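You operate a simulated robot arm through the tools that you are given. There is no shell and no other tool.

You are at the controls of a simulated robot arm. One attempt, no reset.

JOB
Put the export label on the teal-striped carton, press it flat with the green pad and send it off.
Fine: ease the blue knob, yellow slider out; push it down the rollers, close up to the end stop; green pad back; flaps stay shut; the other labels and carton stay.
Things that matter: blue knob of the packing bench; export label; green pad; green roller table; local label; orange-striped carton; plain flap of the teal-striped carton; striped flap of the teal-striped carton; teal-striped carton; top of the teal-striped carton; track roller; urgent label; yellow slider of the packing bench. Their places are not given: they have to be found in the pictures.

Only the result counts: the job must be done as asked and must still hold three seconds after the hand-in. Knocking over, shifting, dropping, spilling or breaking anything else fails it.

ROBOT AND FRAMES
A 7-joint arm with a two-finger parallel gripper, fixed in place. Base frame: the origin is on the floor under the middle of its stand, x ahead of it, y to its left, z up; the work surface is at about z = 880. Units: mm, degrees, N and s.
It reaches about 1479 mm from its shoulder. Its first joint turns from -166.0 to 166.0 degrees. Payload 4.4 kg.
The TCP is the grasp point between the finger pads, 23 mm short of the fingertips. In the tool frame z runs along the fingers and y along their closing line. The gripper opens to 94 mm. The fingers are 38 mm wide and 10 mm thick; the gripper's body (54 by 96 mm) begins 39 mm behind the TCP.
Orientation is told as [roll, pitch, yaw] about the base's x, y, z axes, in that order, counted from this pose: with the fingers straight down and closing along the base's y, the tool's x points along the base's -x, its y along +y and its z along -z.

CONTROLS
- The arm moves only by the tool servo_tool. Its argument "rows" is one flat list of numbers, 7 for each row, row after row: the shift along the tool's x, y, z in m, then the turn, a rotation vector about the tool's x, y, z in degrees, then the finger opening in m, from 0 to 0.094. In form: [dx, dy, dz, ax, ay, az, fingers, dx, dy, dz, ax, ay, az, fingers, ...]. A call has 1 to 20 rows; each row shifts and turns the commanded pose from where the row before left it, along the tool's axes as they then stand. Each row takes 0.2 s and may step no farther than 50 mm and 8.6 degrees from the row before; otherwise, or with a gripper value out of range, the whole call is refused. A pose out of reach is approached as far as the arm can. The call stops where the force on the tool passes 70 N (or 10 N more than at its start, if that is more) or the arm is blocked; 0.2 s more then pass. Each finger travels about 72 mm/s and halts on what it meets, pressing with about 36 N; the grip force reading is that of the motor and also rises with nothing between the fingers. The clock runs only during rows and for 0.2 s after the last one: add rows that do not move to give the fingers time. It gives the time, the measured TCP pose, the force on the tool (base axes), the opening and the grip force at its end, in the units of the frame above (readings bear some noise), with the torque about the TCP (base axes, N m) and any sound that the robot's microphone picked up, and new pictures: "views" is both (left out), scene, wrist or none.
- Cameras (640 x 400 px; columns grow to the right, rows downward): "scene" is fixed at [400.8, -500.4, 1455]; the picture's right is [0.97, -0.23, 0.00], its down [-0.07, -0.31, -0.95] and it looks along [0.22, 0.92, -0.32] (base axes); focal length 315 px, centre (320, 200). "wrist" rides on the gripper at [86, 16, -74] in the tool frame; the picture's right is [-0.18, 0.98, 0.00], its down [-0.58, -0.11, -0.81] and it looks along [-0.79, -0.15, 0.59] (tool axes); focal length 243 px, centre (320, 200).
- measure_at(camera, pixels): for up to 12 pixels [column, row] of the newest picture of that camera ("zoom" is the newest enlarged one), the place [x, y, z] in the base frame of the surface seen there, good to about 2 mm. The clock stands still meanwhile.
- close_up(camera, box): a new picture of the part [left, top, right, bottom] of that camera's present view, enlarged. The clock stands still meanwhile.
- sign_off(): hands the job in; it is judged then, once.

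Open the gripper and draw the arm clear of the work before you hand the job in, unless the task says otherwise.

The tools are called after "Call:" as name(argument=value, ...) on one line, values as JSON. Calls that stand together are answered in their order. servo_tool: Moves the arm, as the interface text tells. Its arguments: {"type":"object","properties":{"rows":{"type":"array","items":{"type":"number"}},"views":{"type":"string","enum":["both","scene","wrist","none"]}},"required":["rows"]} The other tools are called the same way: measure_at (camera, pixels) gives the place of the surface under pixels of a picture; close_up (camera, box) takes an enlarged picture of a part of a camera's view; sign_off () hands the job in.

At the start:

```text
t: 0.0
ee_pos: [699.5, 541.7, 1296.5]
orientation: [0.0, 0.1, 0.0]
force: [-0.1, 0.6, 0.3]
wrist_torque: [0.02, 0.01, -0.01]
opening: 94.0
gripper_force: 0.1
```

scene: 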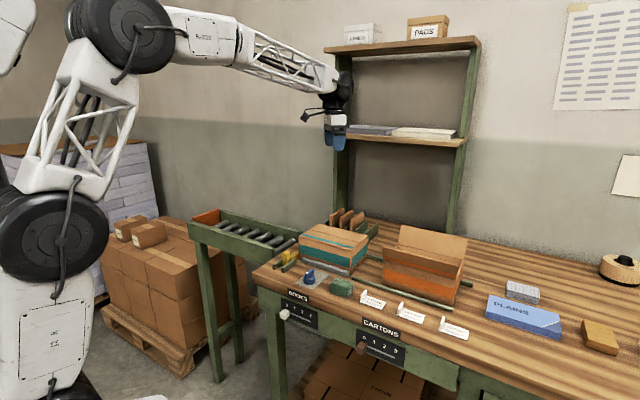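
wrist: 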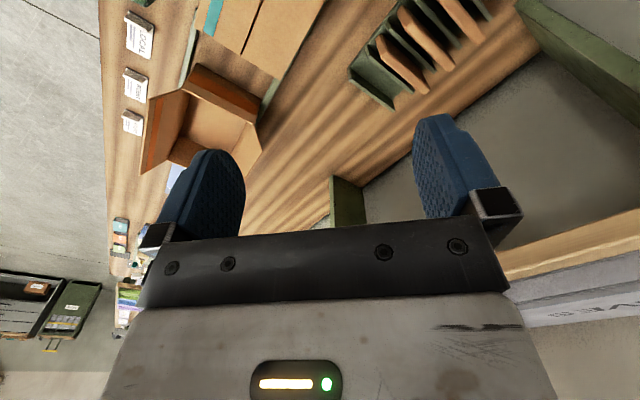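

I start by enlarging the work area in the scene picture (cartons, labels, knob, slider, rollers around columns 180-480, rows 200-350).

Call:
close_up(camera="scene", box=[240, 200, 400, 300])

Call:
close_up(camera="scene", box=[340, 260, 500, 360])

Call:
close_up(camera="scene", box=[170, 190, 330, 290])

Call:
close_up(camera="wrist", box=[100, 0, 340, 150])

```text
4.00 times, centred on (320, 250) of scene
```

zoom: 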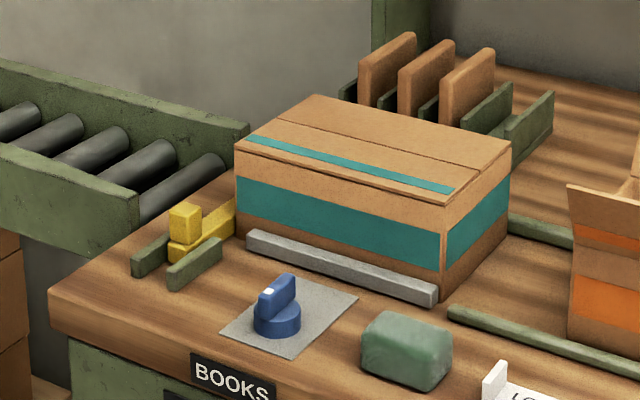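

```text
4.00 times, centred on (420, 310) of scene
```

zoom: 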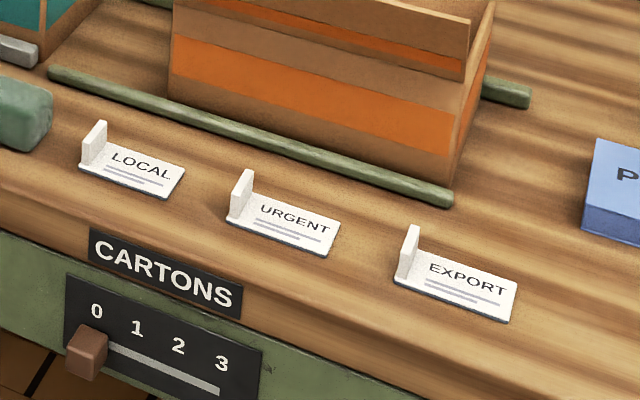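

```text
4.00 times, centred on (250, 240) of scene
```

zoom: 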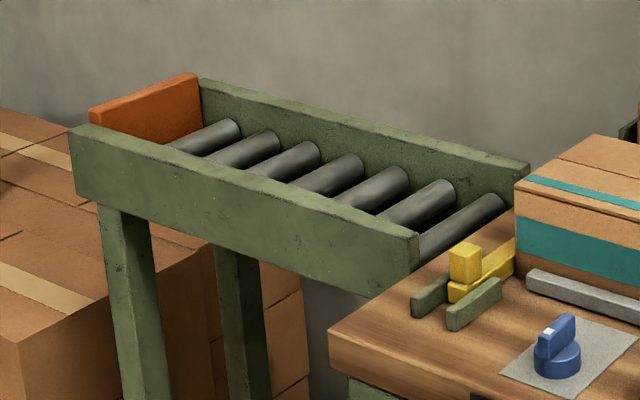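

```text
2.67 times, centred on (220, 75) of wrist
```

zoom: 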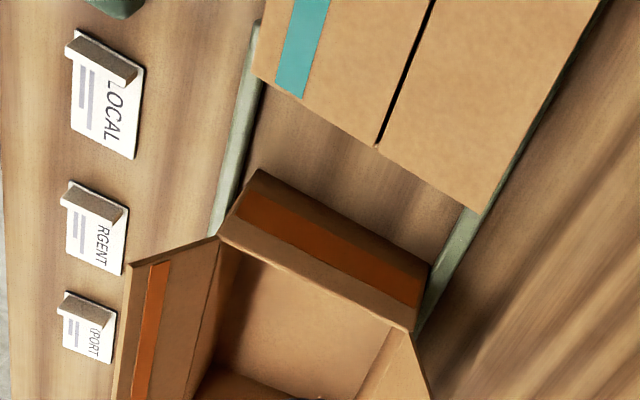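

I need metric places. I take the zoom of the teal carton area again so the measurements come from the enlarged picture.

Call:
close_up(camera="scene", box=[240, 200, 400, 300])

Call:
measure_at(camera="zoom", pixels=[[312, 98], [508, 143], [443, 202], [239, 146], [280, 117], [478, 168], [441, 295], [440, 268], [236, 228], [510, 200], [350, 160], [400, 140]])

Call:
measure_at(camera="zoom", pixels=[[250, 236], [434, 290], [434, 303], [272, 290], [290, 278], [275, 312], [262, 330], [230, 330], [350, 300], [285, 345], [300, 290], [262, 295]])

Call:
measure_at(camera="zoom", pixels=[[185, 208], [185, 222], [195, 205], [175, 248], [230, 203], [225, 222], [150, 248], [195, 262], [135, 265], [170, 285], [220, 245], [165, 237]])

Call:
measure_at(camera="zoom", pixels=[[405, 330], [375, 318], [445, 335], [400, 345], [362, 340], [362, 365], [415, 388], [448, 365], [415, 315], [410, 365], [455, 310], [560, 240]])

```text
4.00 times, centred on (320, 250) of scene
```

zoom: 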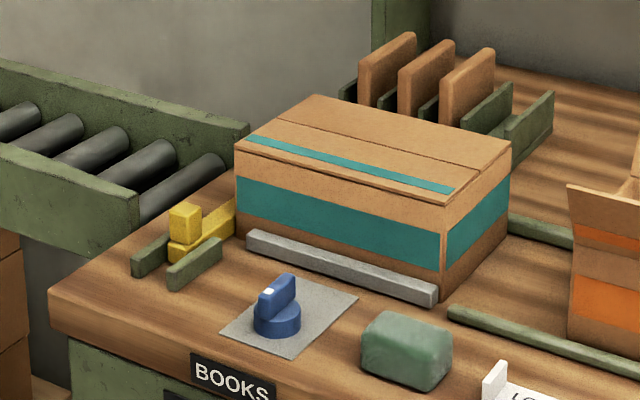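

```text
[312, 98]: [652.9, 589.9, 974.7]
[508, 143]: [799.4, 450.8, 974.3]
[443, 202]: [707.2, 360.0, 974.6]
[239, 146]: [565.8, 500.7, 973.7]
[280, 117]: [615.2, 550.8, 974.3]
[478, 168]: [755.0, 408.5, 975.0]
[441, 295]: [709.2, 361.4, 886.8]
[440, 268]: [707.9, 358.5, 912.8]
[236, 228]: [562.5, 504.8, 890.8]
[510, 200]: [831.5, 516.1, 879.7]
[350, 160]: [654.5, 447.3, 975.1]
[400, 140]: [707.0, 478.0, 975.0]
```

```text
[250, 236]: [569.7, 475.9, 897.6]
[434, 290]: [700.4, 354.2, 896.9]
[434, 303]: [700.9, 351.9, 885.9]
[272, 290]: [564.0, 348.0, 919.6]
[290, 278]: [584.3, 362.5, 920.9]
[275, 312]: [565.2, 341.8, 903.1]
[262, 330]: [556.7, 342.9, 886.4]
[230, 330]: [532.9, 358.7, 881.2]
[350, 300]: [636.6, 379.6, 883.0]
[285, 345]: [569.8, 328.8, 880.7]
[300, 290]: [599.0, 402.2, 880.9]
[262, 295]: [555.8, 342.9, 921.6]
```

```text
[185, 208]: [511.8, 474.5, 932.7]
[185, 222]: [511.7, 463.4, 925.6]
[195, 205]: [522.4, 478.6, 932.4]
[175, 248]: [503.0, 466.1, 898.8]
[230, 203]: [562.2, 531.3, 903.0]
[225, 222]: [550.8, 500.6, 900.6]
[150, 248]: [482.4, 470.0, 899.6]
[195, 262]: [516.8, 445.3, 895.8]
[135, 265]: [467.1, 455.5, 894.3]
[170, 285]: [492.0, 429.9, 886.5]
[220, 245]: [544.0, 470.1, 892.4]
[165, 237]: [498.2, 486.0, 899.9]
```

```text
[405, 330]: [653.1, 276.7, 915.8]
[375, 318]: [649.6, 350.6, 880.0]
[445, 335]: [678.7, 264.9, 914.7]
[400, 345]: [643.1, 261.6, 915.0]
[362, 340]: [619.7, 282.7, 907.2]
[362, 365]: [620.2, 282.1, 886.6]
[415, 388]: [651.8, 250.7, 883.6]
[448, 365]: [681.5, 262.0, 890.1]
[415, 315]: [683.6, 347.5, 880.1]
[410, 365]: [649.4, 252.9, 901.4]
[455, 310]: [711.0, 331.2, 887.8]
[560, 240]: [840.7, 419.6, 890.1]
```

The carton sits turned by 45° (long edge from (707,360) to (566,501)). Now I measure the labels, the roller table and the end stop.

Call:
close_up(camera="scene", box=[340, 260, 500, 360])

Call:
measure_at(camera="zoom", pixels=[[395, 283], [508, 320], [516, 283], [425, 250], [413, 226], [418, 235], [402, 265], [408, 250], [460, 290], [414, 262], [400, 279], [500, 282]])

Call:
measure_at(camera="zoom", pixels=[[228, 222], [330, 254], [340, 220], [252, 190], [245, 172], [236, 200], [80, 165], [166, 198], [185, 168], [105, 140], [98, 123], [90, 150]])

Call:
close_up(camera="scene", box=[170, 190, 330, 290])

Call:
measure_at(camera="zoom", pixels=[[92, 112], [196, 76], [150, 120], [185, 140], [230, 125], [275, 140], [315, 150], [400, 180], [495, 205], [430, 240], [85, 130], [200, 82]])

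Call:
measure_at(camera="zoom", pixels=[[415, 232], [405, 228], [525, 162], [510, 158], [360, 158], [330, 175], [375, 195], [420, 210], [455, 215], [340, 335], [160, 135], [100, 130]])

Call:
close_up(camera="scene", box=[270, 250, 350, 300])

```text
4.00 times, centred on (420, 310) of scene
```

zoom: 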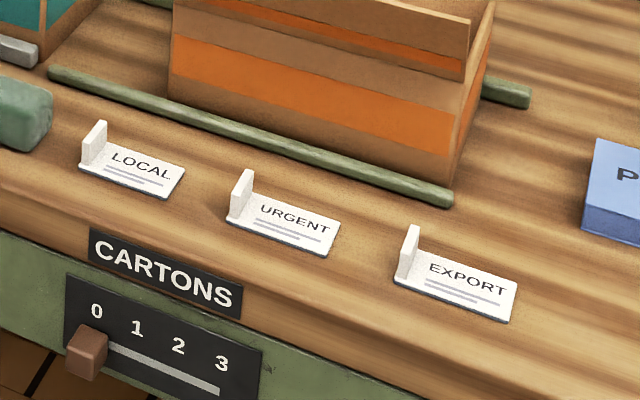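

```text
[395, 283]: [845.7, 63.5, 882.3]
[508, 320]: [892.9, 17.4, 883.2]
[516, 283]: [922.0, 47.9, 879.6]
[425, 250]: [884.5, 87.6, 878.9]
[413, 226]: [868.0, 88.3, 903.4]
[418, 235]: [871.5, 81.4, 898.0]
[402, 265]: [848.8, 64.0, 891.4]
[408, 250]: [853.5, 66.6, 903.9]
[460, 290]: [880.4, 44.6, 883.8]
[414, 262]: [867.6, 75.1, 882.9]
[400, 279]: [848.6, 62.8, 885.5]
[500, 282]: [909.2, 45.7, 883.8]
```

```text
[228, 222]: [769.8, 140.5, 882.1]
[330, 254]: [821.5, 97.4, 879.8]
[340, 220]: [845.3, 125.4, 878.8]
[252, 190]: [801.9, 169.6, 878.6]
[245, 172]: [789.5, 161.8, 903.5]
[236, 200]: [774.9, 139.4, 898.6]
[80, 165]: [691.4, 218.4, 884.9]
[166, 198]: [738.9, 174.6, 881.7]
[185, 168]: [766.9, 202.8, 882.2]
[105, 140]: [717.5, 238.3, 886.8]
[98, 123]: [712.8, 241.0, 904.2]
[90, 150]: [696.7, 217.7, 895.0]
```

```text
4.00 times, centred on (250, 240) of scene
```

zoom: 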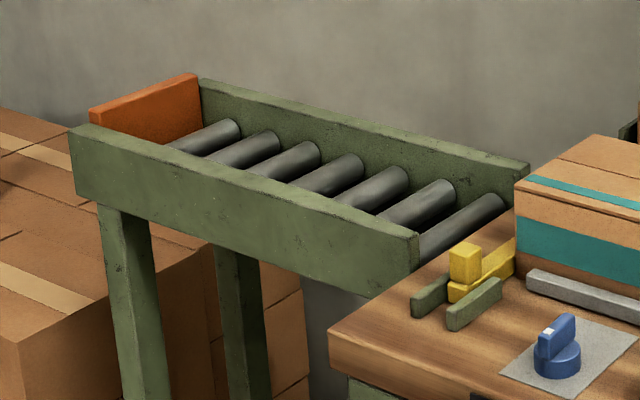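

```text
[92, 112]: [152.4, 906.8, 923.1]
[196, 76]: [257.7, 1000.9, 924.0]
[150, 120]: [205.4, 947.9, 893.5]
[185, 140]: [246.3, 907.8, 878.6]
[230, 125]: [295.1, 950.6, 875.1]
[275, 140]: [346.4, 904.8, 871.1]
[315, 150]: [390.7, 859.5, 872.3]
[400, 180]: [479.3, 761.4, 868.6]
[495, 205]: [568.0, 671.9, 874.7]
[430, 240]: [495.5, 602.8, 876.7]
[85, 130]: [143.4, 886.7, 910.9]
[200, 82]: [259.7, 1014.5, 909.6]
```

```text
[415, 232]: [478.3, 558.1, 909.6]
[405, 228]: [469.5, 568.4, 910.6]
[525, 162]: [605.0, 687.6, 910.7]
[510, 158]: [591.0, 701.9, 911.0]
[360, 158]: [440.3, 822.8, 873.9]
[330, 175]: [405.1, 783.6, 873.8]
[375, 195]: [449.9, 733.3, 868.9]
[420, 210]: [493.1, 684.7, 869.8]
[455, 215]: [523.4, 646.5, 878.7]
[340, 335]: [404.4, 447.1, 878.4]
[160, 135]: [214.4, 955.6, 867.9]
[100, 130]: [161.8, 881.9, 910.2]
```

```text
8.00 times, centred on (310, 275) of scene
```

zoom: 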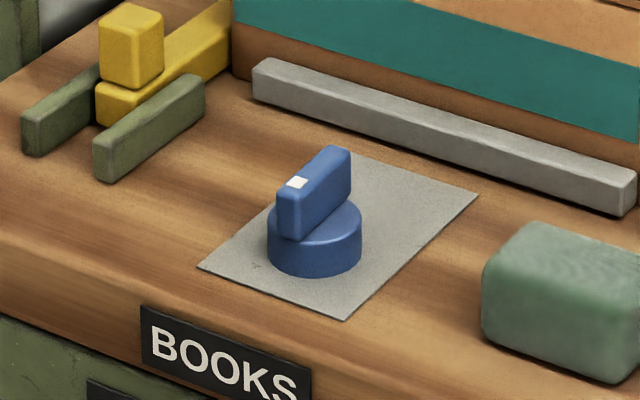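

The export label's tab stands at about u-end (862, 76), the label lying parallel to the track at 45°. I move away from the rack, turn the tool to yaw +45° and go above the label at z≈1050 to look with the wrist camera.

Call:
servo_tool(rows=[0, -0.045, 0, 0, 0, 0, 0.094, 0, -0.045, 0, 0, 0, 0, 0.094, 0, -0.045, 0, 0, 0, 0, 0.094, 0, 0, 0, 0, 0, -7.5, 0.094, 0, 0, 0, 0, 0, -7.5, 0.094, 0, 0, 0, 0, 0, -7.5, 0.094, 0, 0, 0, 0, 0, -7.5, 0.094, 0, 0, 0, 0, 0, -7.5, 0.094, 0, 0, 0, 0, 0, -7.5, 0.094, 0.0108, -0.0317, 0.0224, 0, 0, 0, 0.094, 0.0108, -0.0317, 0.0224, 0, 0, 0, 0.094, 0.0108, -0.0317, 0.0224, 0, 0, 0, 0.094, 0.0108, -0.0317, 0.0224, 0, 0, 0, 0.094, 0.0108, -0.0317, 0.0224, 0, 0, 0, 0.094, 0.0108, -0.0317, 0.0224, 0, 0, 0, 0.094, 0.0108, -0.0317, 0.0224, 0, 0, 0, 0.094, 0.0108, -0.0317, 0.0224, 0, 0, 0, 0.094, 0.0108, -0.0317, 0.0224, 0, 0, 0, 0.094, 0.0108, -0.0317, 0.0224, 0, 0, 0, 0.094, 0.0108, -0.0317, 0.0224, 0, 0, 0, 0.094], views="both")

```text
t: 4.2
ee_pos: [864.0, 75.8, 1052.5]
orientation: [-0.1, -0.1, 45.0]
force: [0.6, -0.7, 0.9]
wrist_torque: [0.02, -0.02, -0.01]
opening: 94.1
gripper_force: 0.0
```

scene: 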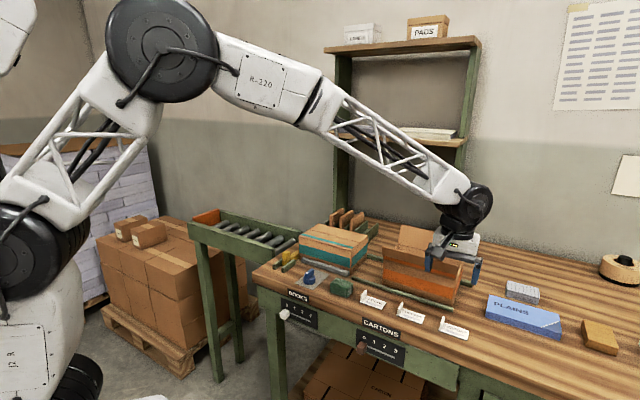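
wrist: 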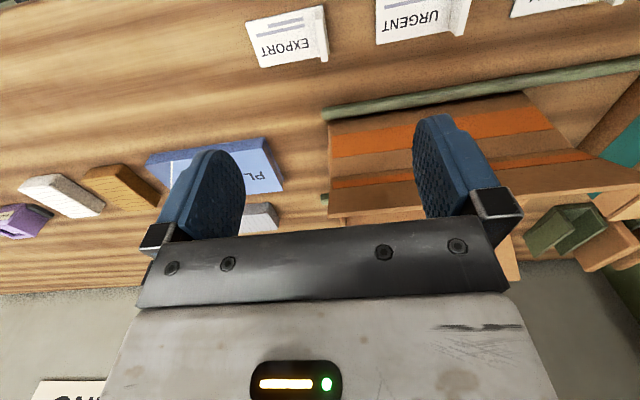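

The wrist picture shows the export label at (285,35) with its tab at (322,32). I enlarge it and measure its tab and corners.

Call:
close_up(camera="wrist", box=[220, 0, 348, 80])

Call:
measure_at(camera="zoom", pixels=[[130, 110], [195, 335], [520, 300], [420, 50], [505, 35], [540, 290], [525, 160], [515, 40], [545, 300], [300, 180], [450, 290], [495, 60]])

```text
5.00 times, centred on (284, 40) of wrist
```

zoom: 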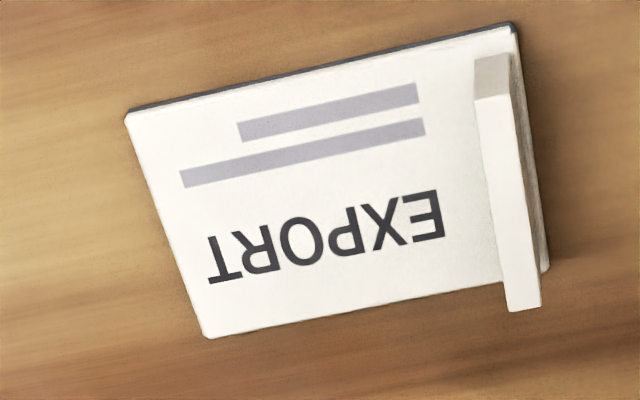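

```text
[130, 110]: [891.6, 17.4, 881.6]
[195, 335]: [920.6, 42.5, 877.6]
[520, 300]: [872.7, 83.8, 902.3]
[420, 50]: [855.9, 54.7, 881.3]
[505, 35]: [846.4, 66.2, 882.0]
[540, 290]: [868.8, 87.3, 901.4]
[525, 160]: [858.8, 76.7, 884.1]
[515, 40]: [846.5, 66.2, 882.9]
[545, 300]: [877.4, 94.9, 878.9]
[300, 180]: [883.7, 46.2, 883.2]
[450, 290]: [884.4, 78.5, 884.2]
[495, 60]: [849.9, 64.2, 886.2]
```

Tab centre is about u=-556.5, v=663 (x≈862, y≈75), top z≈903. The neighbouring URGENT label is close, so I narrow the fingers to 40 mm and descend to z≈932 first.

Call:
servo_tool(rows=[0.0015, 0.0008, 0, 0, 0, 0, 0.04, 0, 0, 0.03, 0, 0, 0, 0.04, 0, 0, 0.03, 0, 0, 0, 0.04, 0, 0, 0.03, 0, 0, 0, 0.04, 0, 0, 0.03, 0, 0, 0, 0.04], views="both")

```text
t: 5.4
ee_pos: [861.9, 74.2, 932.2]
orientation: [-0.1, 0.0, 45.0]
force: [0.1, 0.5, -0.6]
wrist_torque: [-0.01, 0.03, 0.01]
opening: 39.9
gripper_force: 0.0
```

scene: 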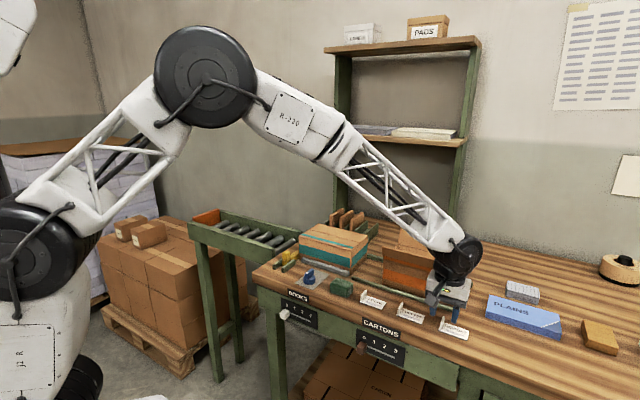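
wrist: 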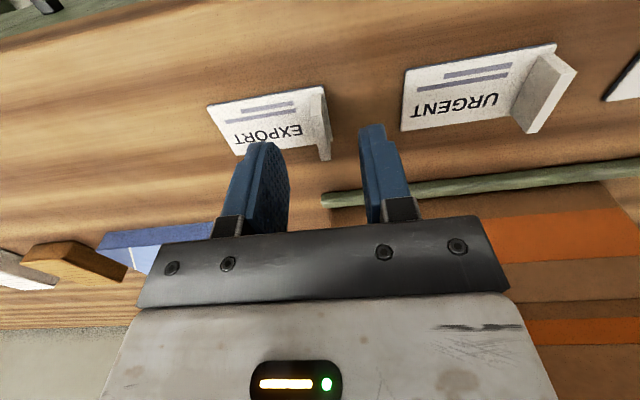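

The tab sits between the fingers (tab at (325,125)). I lower 22.5 mm so the fingertips stay just above the label plate, then close.

Call:
servo_tool(rows=[0, 0, 0.012, 0, 0, 0, 0.04, 0, 0, 0.0105, 0, 0, 0, 0.04, 0, 0, 0, 0, 0, 0, 0.02, 0, 0, 0, 0, 0, 0, 0.0, 0, 0, 0, 0, 0, 0, 0.0, 0, 0, 0, 0, 0, 0, 0.0], views="both")

```text
t: 6.8
ee_pos: [861.5, 76.1, 909.2]
orientation: [0.0, 0.0, 45.0]
force: [-0.3, -0.3, -0.2]
wrist_torque: [0.0, -0.03, 0.01]
opening: 4.0
gripper_force: 35.7
```

scene: 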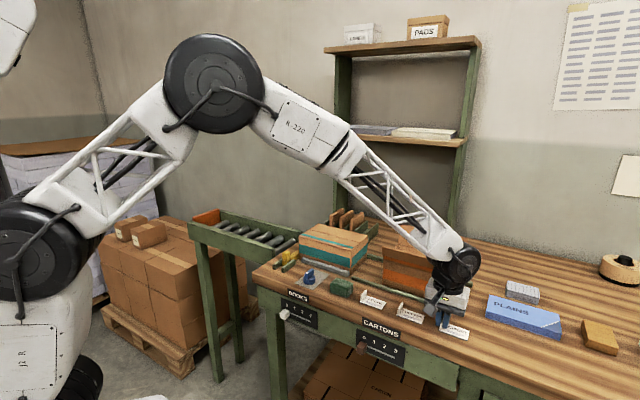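
wrist: 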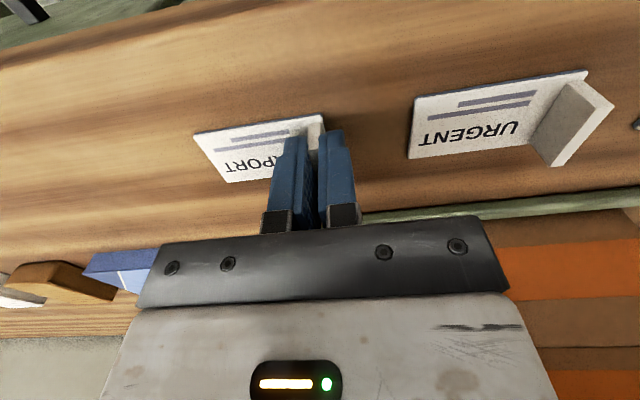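

The grip holds the tab (opening 4.0, 35.7 N). I lift straight up, small first, and check the orange carton's flap heights.

Call:
servo_tool(rows=[0, 0, -0.01, 0, 0, 0, 0.0, 0, 0, -0.025, 0, 0, 0, 0.0, 0, 0, -0.045, 0, 0, 0, 0.0, 0, 0, -0.045, 0, 0, 0, 0.0, 0, 0, -0.045, 0, 0, 0, 0.0, 0, 0, -0.045, 0, 0, 0, 0.0, 0, 0, -0.025, 0, 0, 0, 0.0], views="both")

Call:
measure_at(camera="scene", pixels=[[402, 229], [464, 240], [386, 262], [383, 282], [456, 300], [383, 270], [452, 305], [466, 262], [380, 285], [390, 244]])

```text
t: 8.4
ee_pos: [860.7, 73.5, 1146.5]
orientation: [-0.1, 0.0, 45.0]
force: [0.2, -0.4, 0.1]
wrist_torque: [-0.01, -0.03, -0.03]
opening: 4.3
gripper_force: 36.4
```

scene: 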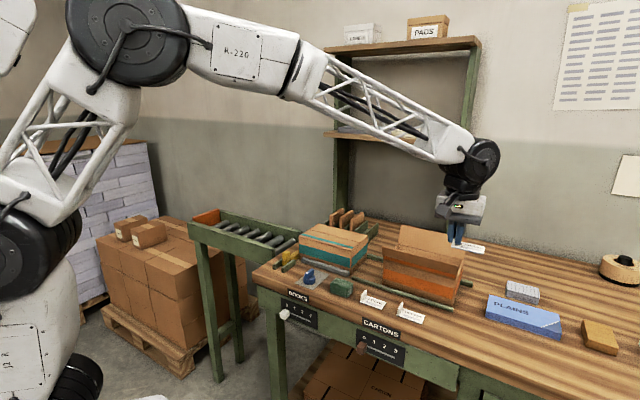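
wrist: 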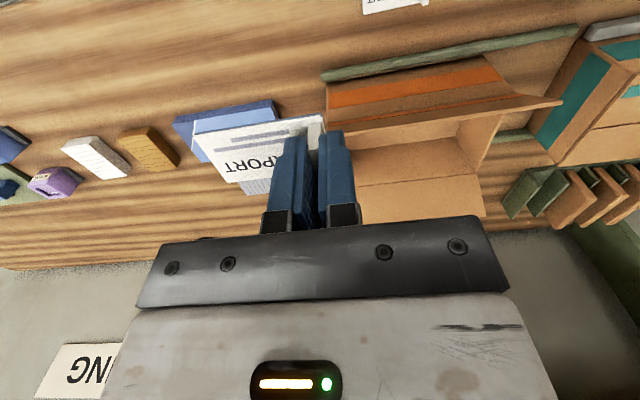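

```text
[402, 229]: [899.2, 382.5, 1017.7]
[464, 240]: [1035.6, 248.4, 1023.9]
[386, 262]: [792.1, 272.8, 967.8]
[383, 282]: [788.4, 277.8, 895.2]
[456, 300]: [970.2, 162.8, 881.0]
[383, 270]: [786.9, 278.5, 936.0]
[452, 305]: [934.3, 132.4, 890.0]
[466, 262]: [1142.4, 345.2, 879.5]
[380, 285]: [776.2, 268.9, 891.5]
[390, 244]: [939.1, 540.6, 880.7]
```

The label came up level with the gripper. I carry it at z≈1147 over to the teal carton (tab target u=-117, v=817), then lower to about z=1040 to check.

Call:
servo_tool(rows=[-0.0129, 0.0365, 0, 0, 0, 0, 0, -0.0129, 0.0365, 0, 0, 0, 0, 0, -0.0129, 0.0365, 0, 0, 0, 0, 0, -0.0129, 0.0365, 0, 0, 0, 0, 0, -0.0129, 0.0365, 0, 0, 0, 0, 0, -0.0129, 0.0365, 0, 0, 0, 0, 0, -0.0129, 0.0365, 0, 0, 0, 0, 0, -0.0129, 0.0365, 0, 0, 0, 0, 0, -0.0129, 0.0365, 0, 0, 0, 0, 0, -0.0129, 0.0365, 0, 0, 0, 0, 0, -0.0129, 0.0365, 0, 0, 0, 0, 0, -0.0129, 0.0365, 0, 0, 0, 0, 0, 0, 0, 0.03, 0, 0, 0, 0, 0, 0, 0.03, 0, 0, 0, 0, 0, 0, 0.03, 0, 0, 0, 0, 0, 0, 0.018, 0, 0, 0, 0], views="both")

```text
t: 11.8
ee_pos: [659.3, 491.3, 1039.2]
orientation: [0.0, 0.0, 45.0]
force: [0.2, -0.5, -0.4]
wrist_torque: [0.02, 0.0, 0.02]
opening: 4.1
gripper_force: 36.1
```

scene: 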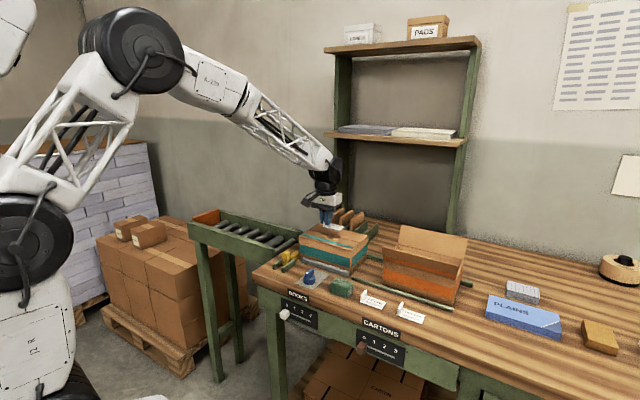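
wrist: 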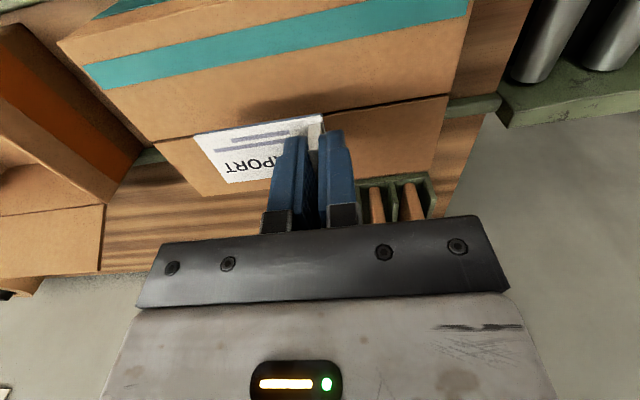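

The label hangs over the carton top. I measure the carton corners/seam and the label's present corners in the wrist picture to check centring.

Call:
measure_at(camera="wrist", pixels=[[110, 90], [465, 16], [446, 97], [160, 143], [432, 172], [200, 193], [197, 137], [225, 182], [320, 118], [400, 105], [180, 139], [275, 120]])

Call:
close_up(camera="scene", box=[280, 190, 400, 265])

```text
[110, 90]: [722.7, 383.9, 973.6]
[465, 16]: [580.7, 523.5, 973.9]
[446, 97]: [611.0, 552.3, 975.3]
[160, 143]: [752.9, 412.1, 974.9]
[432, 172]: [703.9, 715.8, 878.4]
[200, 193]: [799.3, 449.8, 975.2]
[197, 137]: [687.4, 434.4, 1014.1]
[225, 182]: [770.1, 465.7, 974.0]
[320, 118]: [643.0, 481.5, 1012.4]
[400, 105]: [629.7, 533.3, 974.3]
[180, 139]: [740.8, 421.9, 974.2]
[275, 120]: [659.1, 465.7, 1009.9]
```

```text
5.33 times, centred on (340, 228) of scene
```

zoom: 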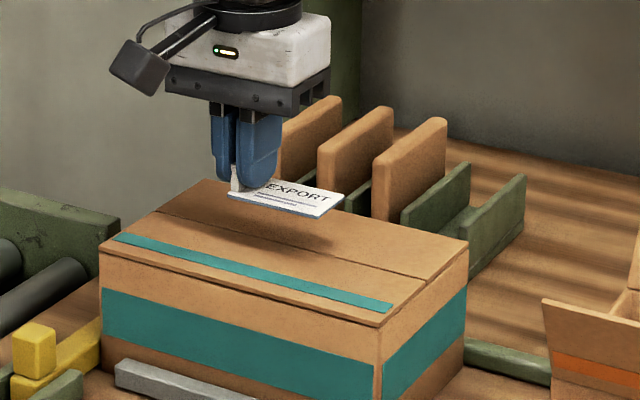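

Label is centred within a few mm (u -147, v 815; seam v=823). I shift 3 mm back and lower to just above contact.

Call:
servo_tool(rows=[-0.003, 0, 0.015, 0, 0, 0, 0, 0, 0, 0.013, 0, 0, 0, 0, 0, 0, 0.004, 0, 0, 0, 0, 0, 0, 0.0, 0, 0, 0, 0], views="none")

```text
t: 12.8
ee_pos: [659.0, 496.1, 1006.2]
orientation: [0.0, 0.0, 45.1]
force: [-0.1, -0.5, -1.0]
wrist_torque: [0.02, 0.0, 0.02]
opening: 4.3
gripper_force: 36.0
```

The force reading is still near zero at z≈1006; I lower in 1 mm steps and read the force.

Call:
servo_tool(rows=[0, 0, 0.001, 0, 0, 0, 0, 0, 0, 0, 0, 0, 0, 0], views="none")

Call:
servo_tool(rows=[0, 0, 0.001, 0, 0, 0, 0, 0, 0, 0, 0, 0, 0, 0], views="none")

Call:
servo_tool(rows=[0, 0, 0.0005, 0, 0, 0, 0, 0, 0, 0, 0, 0, 0, 0], views="both")

```text
t: 13.4
ee_pos: [659.9, 494.0, 1007.0]
orientation: [0.0, -0.1, 45.0]
force: [-0.7, 0.1, -0.3]
wrist_torque: [0.04, 0.01, 0.0]
opening: 4.1
gripper_force: 36.0
```

```text
t: 14.0
ee_pos: [660.4, 495.4, 1005.5]
orientation: [0.0, 0.1, 44.9]
force: [0.9, 0.0, 1.2]
wrist_torque: [0.0, 0.02, -0.01]
opening: 4.3
gripper_force: 36.0
```

```text
t: 14.6
ee_pos: [660.1, 495.7, 1006.0]
orientation: [-0.1, -0.1, 45.0]
force: [0.3, -0.9, -0.6]
wrist_torque: [0.03, -0.01, 0.02]
opening: 4.1
gripper_force: 35.9
```

scene: 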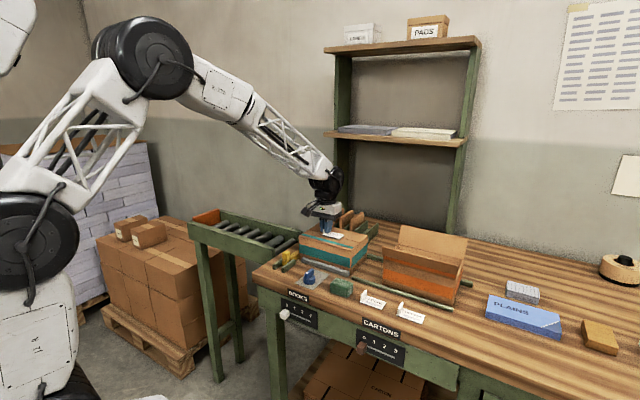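
wrist: 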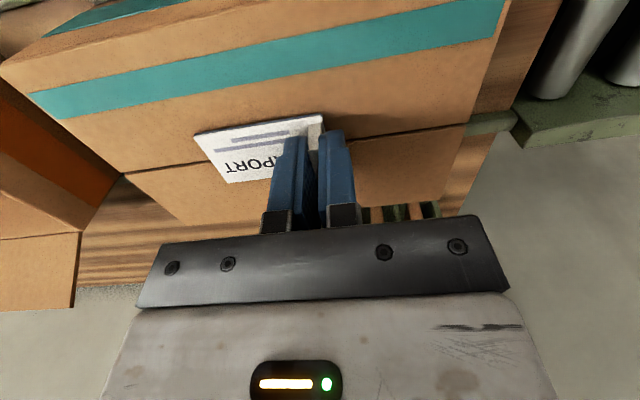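

No contact force yet; I look at the gap between label and carton top in an enlarged scene view.

Call:
close_up(camera="scene", box=[300, 210, 364, 250])

Call:
measure_at(camera="wrist", pixels=[[205, 136], [225, 178], [250, 150], [305, 120], [180, 150], [230, 115], [150, 150], [200, 180]])

```text
10.00 times, centred on (332, 230) of scene
```

zoom: 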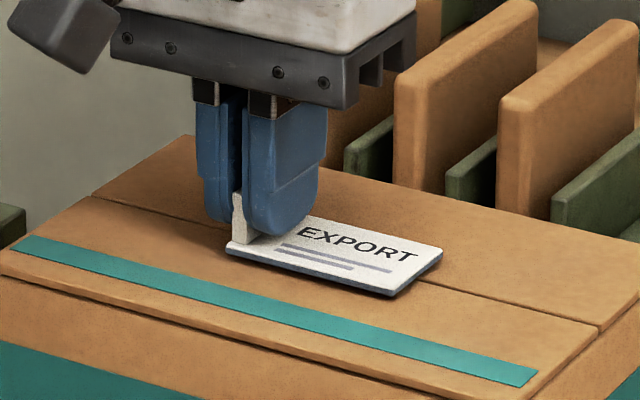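

```text
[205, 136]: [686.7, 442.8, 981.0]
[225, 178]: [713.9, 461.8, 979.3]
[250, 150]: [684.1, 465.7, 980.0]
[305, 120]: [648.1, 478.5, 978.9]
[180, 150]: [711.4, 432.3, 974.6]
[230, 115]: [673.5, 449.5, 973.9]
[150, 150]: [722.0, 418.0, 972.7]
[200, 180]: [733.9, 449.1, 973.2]
```

Label top reads ~980 versus ~978.5 expected on contact, so there's about 1-1.5 mm left; I continue in small steps.

Call:
servo_tool(rows=[0, 0, 0.0008, 0, 0, 0, 0, 0, 0, 0, 0, 0, 0, 0], views="none")

Call:
servo_tool(rows=[0, 0, 0.0005, 0, 0, 0, 0, 0, 0, 0, 0, 0, 0, 0], views="none")

Call:
servo_tool(rows=[0, 0, 0.0005, 0, 0, 0, 0, 0, 0, 0, 0, 0, 0, 0], views="none")

```text
t: 15.2
ee_pos: [660.9, 496.7, 1004.6]
orientation: [0.0, -0.1, 44.9]
force: [-0.1, 0.5, -0.6]
wrist_torque: [0.03, -0.02, 0.01]
opening: 4.5
gripper_force: 36.2
```

```text
t: 15.8
ee_pos: [661.0, 496.5, 1004.2]
orientation: [0.0, 0.0, 45.0]
force: [-0.9, 0.2, -0.1]
wrist_torque: [0.0, -0.01, 0.0]
opening: 4.1
gripper_force: 36.4
```

```text
t: 16.4
ee_pos: [660.9, 496.9, 1003.2]
orientation: [0.0, -0.1, 45.0]
force: [-0.1, -0.4, 0.1]
wrist_torque: [-0.01, 0.0, 0.01]
opening: 4.1
gripper_force: 35.8
```

Still no contact force (z≈1003.3). I continue down in 0.5 mm steps.

Call:
servo_tool(rows=[0, 0, 0.0005, 0, 0, 0, 0, 0, 0, 0, 0, 0, 0, 0], views="none")

Call:
servo_tool(rows=[0, 0, 0.0005, 0, 0, 0, 0, 0, 0, 0, 0, 0, 0, 0], views="wrist")

Call:
close_up(camera="scene", box=[300, 210, 364, 250])

Call:
measure_at(camera="wrist", pixels=[[205, 136], [225, 178], [250, 150], [305, 120], [220, 150], [240, 135], [265, 128], [230, 165]])

```text
t: 17.0
ee_pos: [660.7, 496.4, 1003.5]
orientation: [0.0, 0.0, 45.0]
force: [0.2, -0.5, 2.4]
wrist_torque: [0.0, 0.01, 0.0]
opening: 4.1
gripper_force: 36.0
```

```text
t: 17.6
ee_pos: [662.5, 496.3, 1002.7]
orientation: [0.0, -0.1, 45.0]
force: [-2.3, 0.4, 11.5]
wrist_torque: [-0.05, -0.01, -0.01]
opening: 4.1
gripper_force: 36.5
```

wrist: 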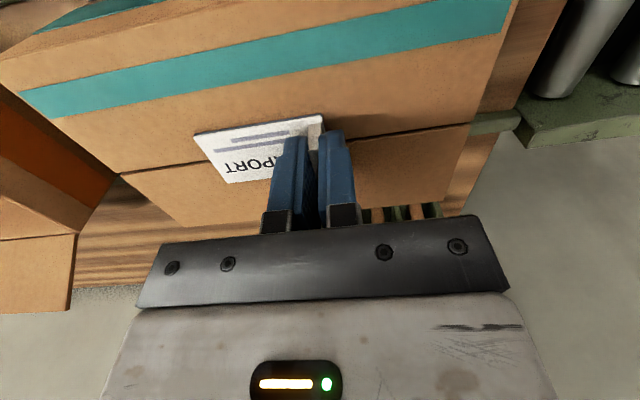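

```text
10.00 times, centred on (332, 230) of scene
```

zoom: 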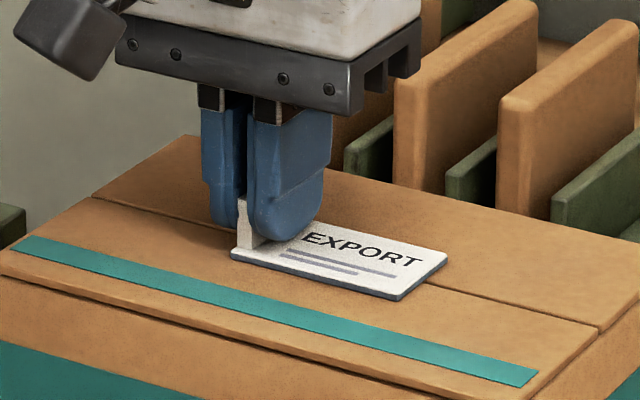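

```text
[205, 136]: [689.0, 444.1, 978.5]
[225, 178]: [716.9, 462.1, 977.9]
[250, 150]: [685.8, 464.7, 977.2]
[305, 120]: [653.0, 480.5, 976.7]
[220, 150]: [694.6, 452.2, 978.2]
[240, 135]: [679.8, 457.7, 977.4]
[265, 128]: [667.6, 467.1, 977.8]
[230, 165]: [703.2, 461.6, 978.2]
```

Contact reached (11.5 N upward), label lies flat on the carton at z≈978. I ease up 0.5 mm, open the fingers to 30 mm and rise.

Call:
servo_tool(rows=[0, 0, -0.0006, 0, 0, 0, 0, 0, 0, 0, 0, 0, 0, 0.012, 0, 0, 0, 0, 0, 0, 0.03, 0, 0, 0, 0, 0, 0, 0.03, 0, 0, -0.01, 0, 0, 0, 0.03, 0, 0, -0.03, 0, 0, 0, 0.03, 0, 0, -0.03, 0, 0, 0, 0.03, 0, 0, -0.03, 0, 0, 0, 0.03], views="both")

```text
t: 19.4
ee_pos: [661.9, 496.1, 1099.6]
orientation: [-0.1, 0.1, 45.0]
force: [0.0, 0.1, -0.2]
wrist_torque: [-0.01, -0.04, 0.02]
opening: 29.9
gripper_force: 0.1
```

scene: 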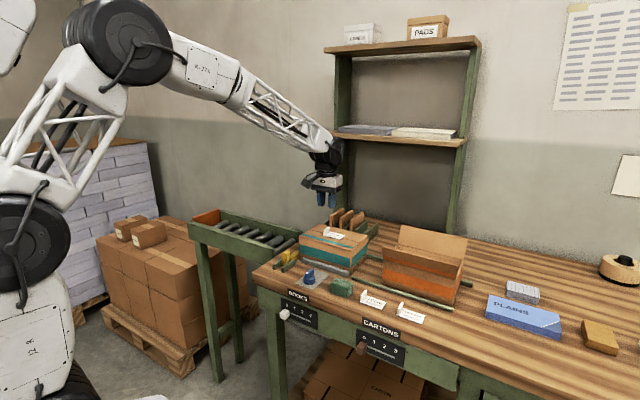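
wrist: 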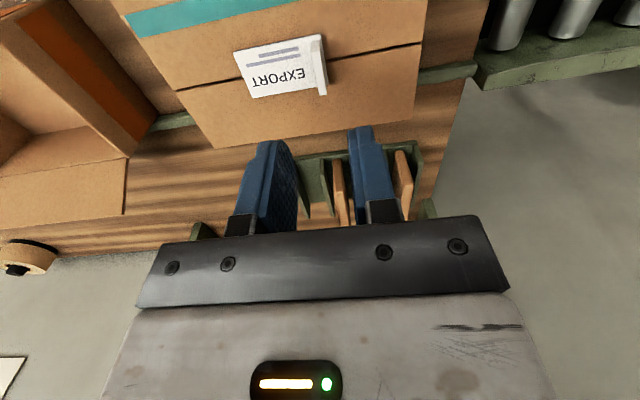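

The label lies on the carton. I measure its exact corners and tab in the wrist view, and the pad in the scene view.

Call:
close_up(camera="wrist", box=[220, 20, 348, 100])

Call:
measure_at(camera="zoom", pixels=[[75, 165], [150, 385], [500, 350], [420, 110], [505, 90], [500, 360], [530, 375], [470, 120], [510, 130], [300, 230], [435, 330], [520, 250]])

Call:
close_up(camera="scene", box=[322, 270, 370, 300])

Call:
measure_at(camera="zoom", pixels=[[110, 230], [115, 150], [200, 90], [345, 370], [420, 190], [400, 300], [330, 250], [250, 180], [390, 185], [160, 160], [425, 250], [230, 110]])

```text
5.00 times, centred on (284, 60) of wrist
```

zoom: 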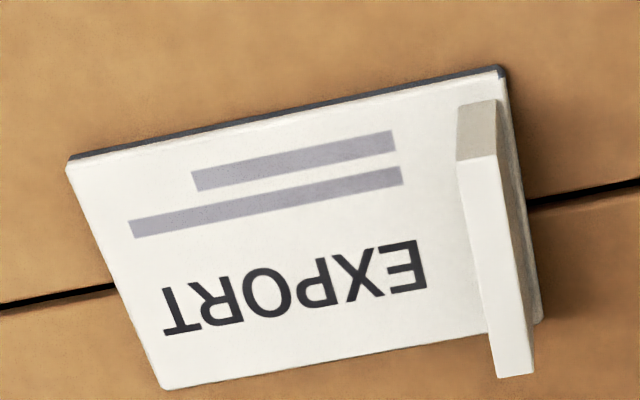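

```text
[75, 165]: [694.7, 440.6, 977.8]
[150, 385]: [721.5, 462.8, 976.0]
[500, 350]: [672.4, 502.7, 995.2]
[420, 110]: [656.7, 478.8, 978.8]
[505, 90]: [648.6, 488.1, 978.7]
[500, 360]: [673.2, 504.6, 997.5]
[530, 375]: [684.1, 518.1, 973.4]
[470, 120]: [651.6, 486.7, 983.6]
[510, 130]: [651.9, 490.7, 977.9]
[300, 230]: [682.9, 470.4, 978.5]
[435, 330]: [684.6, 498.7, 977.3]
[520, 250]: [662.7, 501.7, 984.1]
```

```text
13.33 times, centred on (346, 285) of scene
```

zoom: 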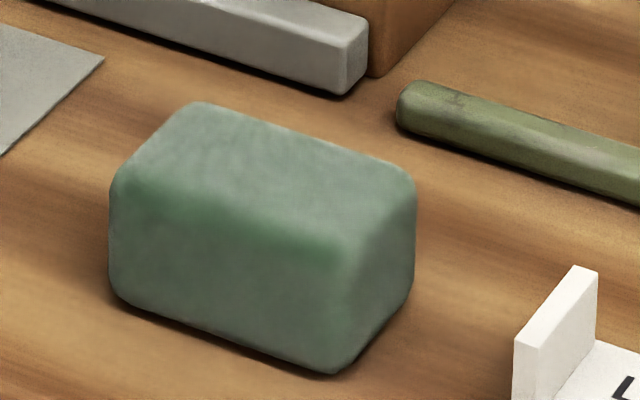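

```text
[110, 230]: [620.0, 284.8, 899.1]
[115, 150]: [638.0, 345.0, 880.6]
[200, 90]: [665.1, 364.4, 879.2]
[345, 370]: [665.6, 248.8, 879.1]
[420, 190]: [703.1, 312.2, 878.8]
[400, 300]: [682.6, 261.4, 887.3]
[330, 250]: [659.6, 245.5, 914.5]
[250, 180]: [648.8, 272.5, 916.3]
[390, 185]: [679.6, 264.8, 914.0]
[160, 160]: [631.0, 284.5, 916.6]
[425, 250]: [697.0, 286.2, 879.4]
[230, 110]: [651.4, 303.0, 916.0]
```

Label is centred across the seam (u -181…-113, v 802…844), tab at u≈-118. The pad (about 60×40×36) centres near u=-267, v=659; I turn the tool to yaw -45° and go above the pad.

Call:
servo_tool(rows=[0, 0, 0, 0, 0, 7.5, 0.06, 0, 0, 0, 0, 0, 7.5, 0.06, 0, 0, 0, 0, 0, 7.5, 0.06, 0, 0, 0, 0, 0, 7.5, 0.06, 0, 0, 0, 0, 0, 7.5, 0.06, 0, 0, 0, 0, 0, 7.5, 0.06, 0, 0, 0, 0, 0, 7.5, 0.06, 0, 0, 0, 0, 0, 7.5, 0.06, 0, 0, 0, 0, 0, 7.5, 0.06, 0, 0, 0, 0, 0, 7.5, 0.06, 0, 0, 0, 0, 0, 7.5, 0.06, 0, 0, 0, 0, 0, 7.5, 0.06, -0.025, -0.0268, 0, 0, 0, 0, 0.06, -0.025, -0.0268, 0, 0, 0, 0, 0.06, -0.025, -0.0268, 0, 0, 0, 0, 0.06, -0.025, -0.0268, 0.02, 0, 0, 0, 0.06, -0.025, -0.0268, 0.02, 0, 0, 0, 0.06, -0.025, -0.0268, 0.02, 0, 0, 0, 0.06, 0, 0, 0, 0, 0, 0, 0.06], views="both")

```text
t: 23.4
ee_pos: [652.7, 275.9, 1042.6]
orientation: [0.0, -0.1, -45.1]
force: [-0.3, 0.8, -0.1]
wrist_torque: [0.0, -0.01, 0.02]
opening: 60.1
gripper_force: 0.0
```

scene: 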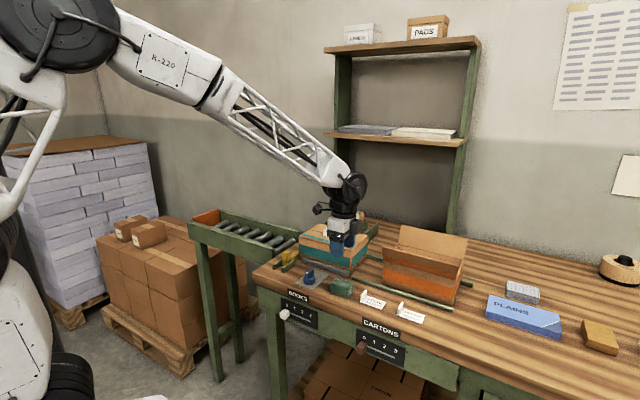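
wrist: 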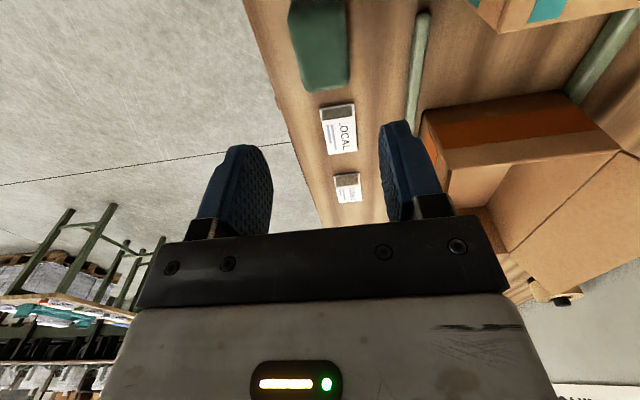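

The pad is at (320,45) in the wrist picture. I measure its top corners from there.

Call:
close_up(camera="wrist", box=[256, 0, 384, 80])

Call:
measure_at(camera="zoom", pixels=[[175, 50], [440, 50], [230, 380], [445, 370], [320, 200], [190, 200], [430, 200], [330, 400], [250, 330], [420, 330], [460, 200], [320, 60]])

```text
5.00 times, centred on (320, 40) of wrist
```

zoom: 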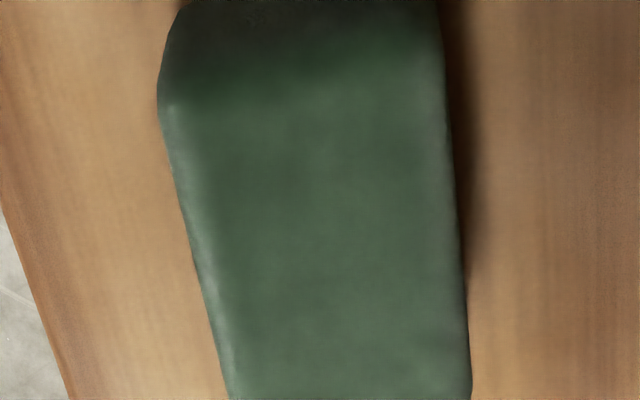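

```text
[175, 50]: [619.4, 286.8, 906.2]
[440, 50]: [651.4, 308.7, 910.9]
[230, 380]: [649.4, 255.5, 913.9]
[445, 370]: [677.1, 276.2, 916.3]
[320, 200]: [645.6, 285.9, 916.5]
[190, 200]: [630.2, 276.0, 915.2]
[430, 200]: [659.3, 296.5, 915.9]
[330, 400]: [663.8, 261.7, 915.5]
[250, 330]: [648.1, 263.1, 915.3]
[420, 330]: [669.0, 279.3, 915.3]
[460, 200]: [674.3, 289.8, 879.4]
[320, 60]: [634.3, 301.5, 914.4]
```

Pad centre confirmed near v=659.5, top z≈916. I descend to z=915 with the fingers straddling it along v, then close.

Call:
servo_tool(rows=[0, 0.0005, 0.035, 0, 0, 0, 0.06, 0, 0, 0.035, 0, 0, 0, 0.06, 0, 0, 0.03, 0, 0, 0, 0.06, 0, 0, 0.018, 0, 0, 0, 0.06, 0, 0, 0.01, 0, 0, 0, 0.06, 0, 0, 0, 0, 0, 0, 0.05, 0, 0, 0, 0, 0, 0, 0.03, 0, 0, 0, 0, 0, 0, 0.03, 0, 0, 0, 0, 0, 0, 0.03], views="both")

```text
t: 25.4
ee_pos: [652.4, 276.4, 914.5]
orientation: [0.0, 0.0, -45.0]
force: [0.0, -0.3, -0.5]
wrist_torque: [-0.01, -0.01, 0.04]
opening: 41.6
gripper_force: 36.0
```

scene: 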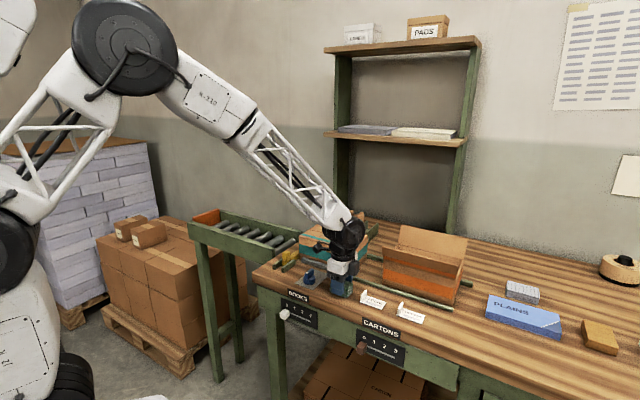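
wrist: 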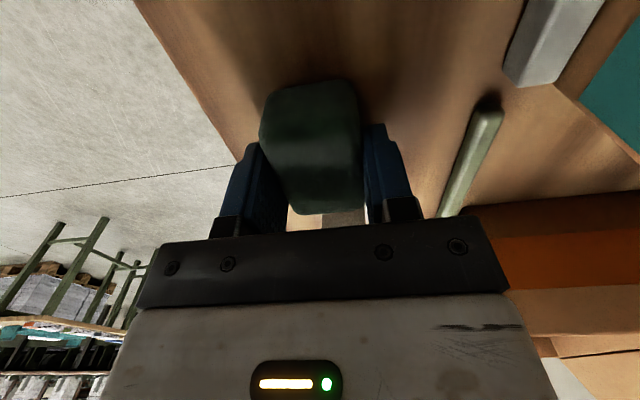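

Pad gripped (41.6 mm, 36 N). I lift it 160 mm and look at how it sits in the fingers.

Call:
servo_tool(rows=[0, 0, -0.01, 0, 0, 0, 0.03, 0, 0, -0.03, 0, 0, 0, 0.03, 0, 0, -0.04, 0, 0, 0, 0.03, 0, 0, -0.04, 0, 0, 0, 0.03, 0, 0, -0.04, 0, 0, 0, 0.03, 0, 0, 0, 0, 0, 0, 0.03], views="both")

Call:
close_up(camera="scene", box=[300, 200, 380, 250])

Call:
close_up(camera="wrist", box=[220, 60, 412, 180])

Call:
measure_at(camera="zoom", pixels=[[200, 100], [300, 80], [430, 90], [200, 250], [300, 250], [420, 250], [300, 180], [240, 350], [400, 350]])

```text
t: 26.8
ee_pos: [650.6, 276.6, 1075.3]
orientation: [0.0, 0.0, -45.0]
force: [0.5, -0.3, -0.6]
wrist_torque: [-0.02, -0.01, 0.01]
opening: 41.3
gripper_force: 36.1
```

scene: 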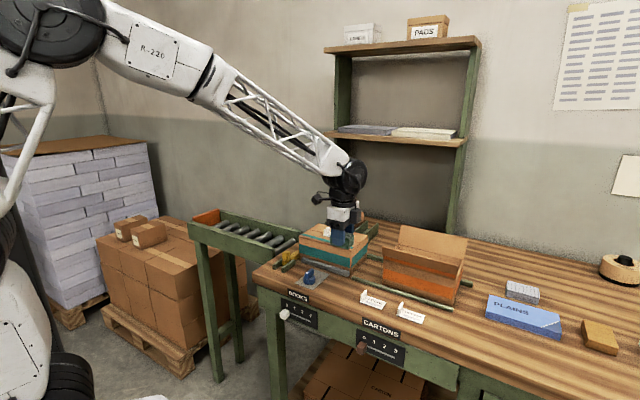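
wrist: 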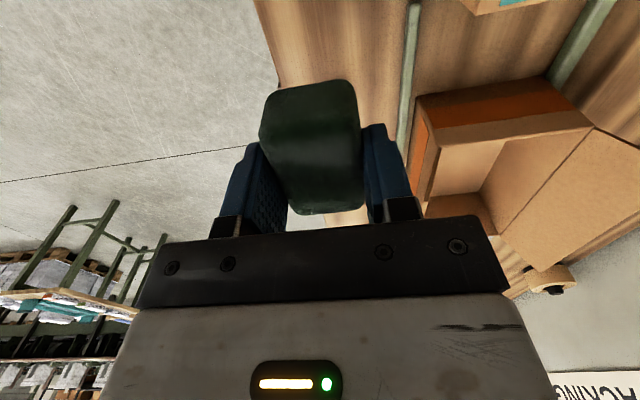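

```text
8.00 times, centred on (340, 225) of scene
```

zoom: 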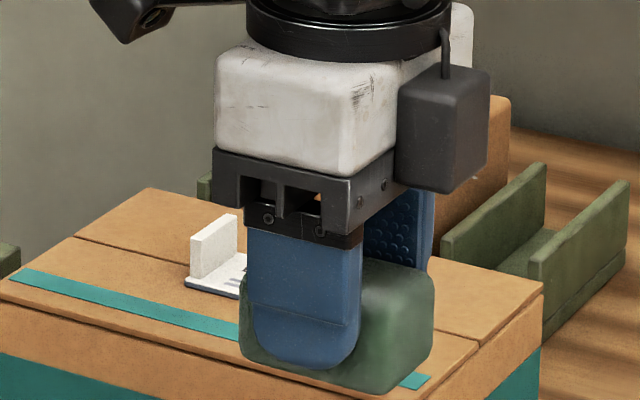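

```text
3.33 times, centred on (316, 120) of wrist
```

zoom: 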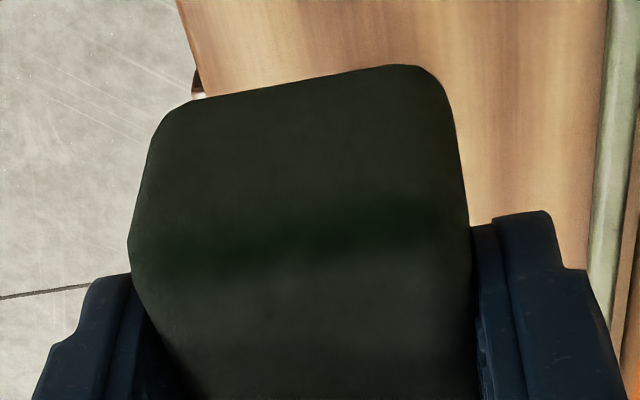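

```text
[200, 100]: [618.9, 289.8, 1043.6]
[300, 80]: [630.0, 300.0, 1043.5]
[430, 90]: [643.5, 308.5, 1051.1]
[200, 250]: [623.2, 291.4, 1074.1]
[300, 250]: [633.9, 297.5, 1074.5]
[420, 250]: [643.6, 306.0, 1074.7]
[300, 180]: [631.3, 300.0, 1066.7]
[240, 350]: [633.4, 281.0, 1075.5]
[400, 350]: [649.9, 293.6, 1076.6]
```

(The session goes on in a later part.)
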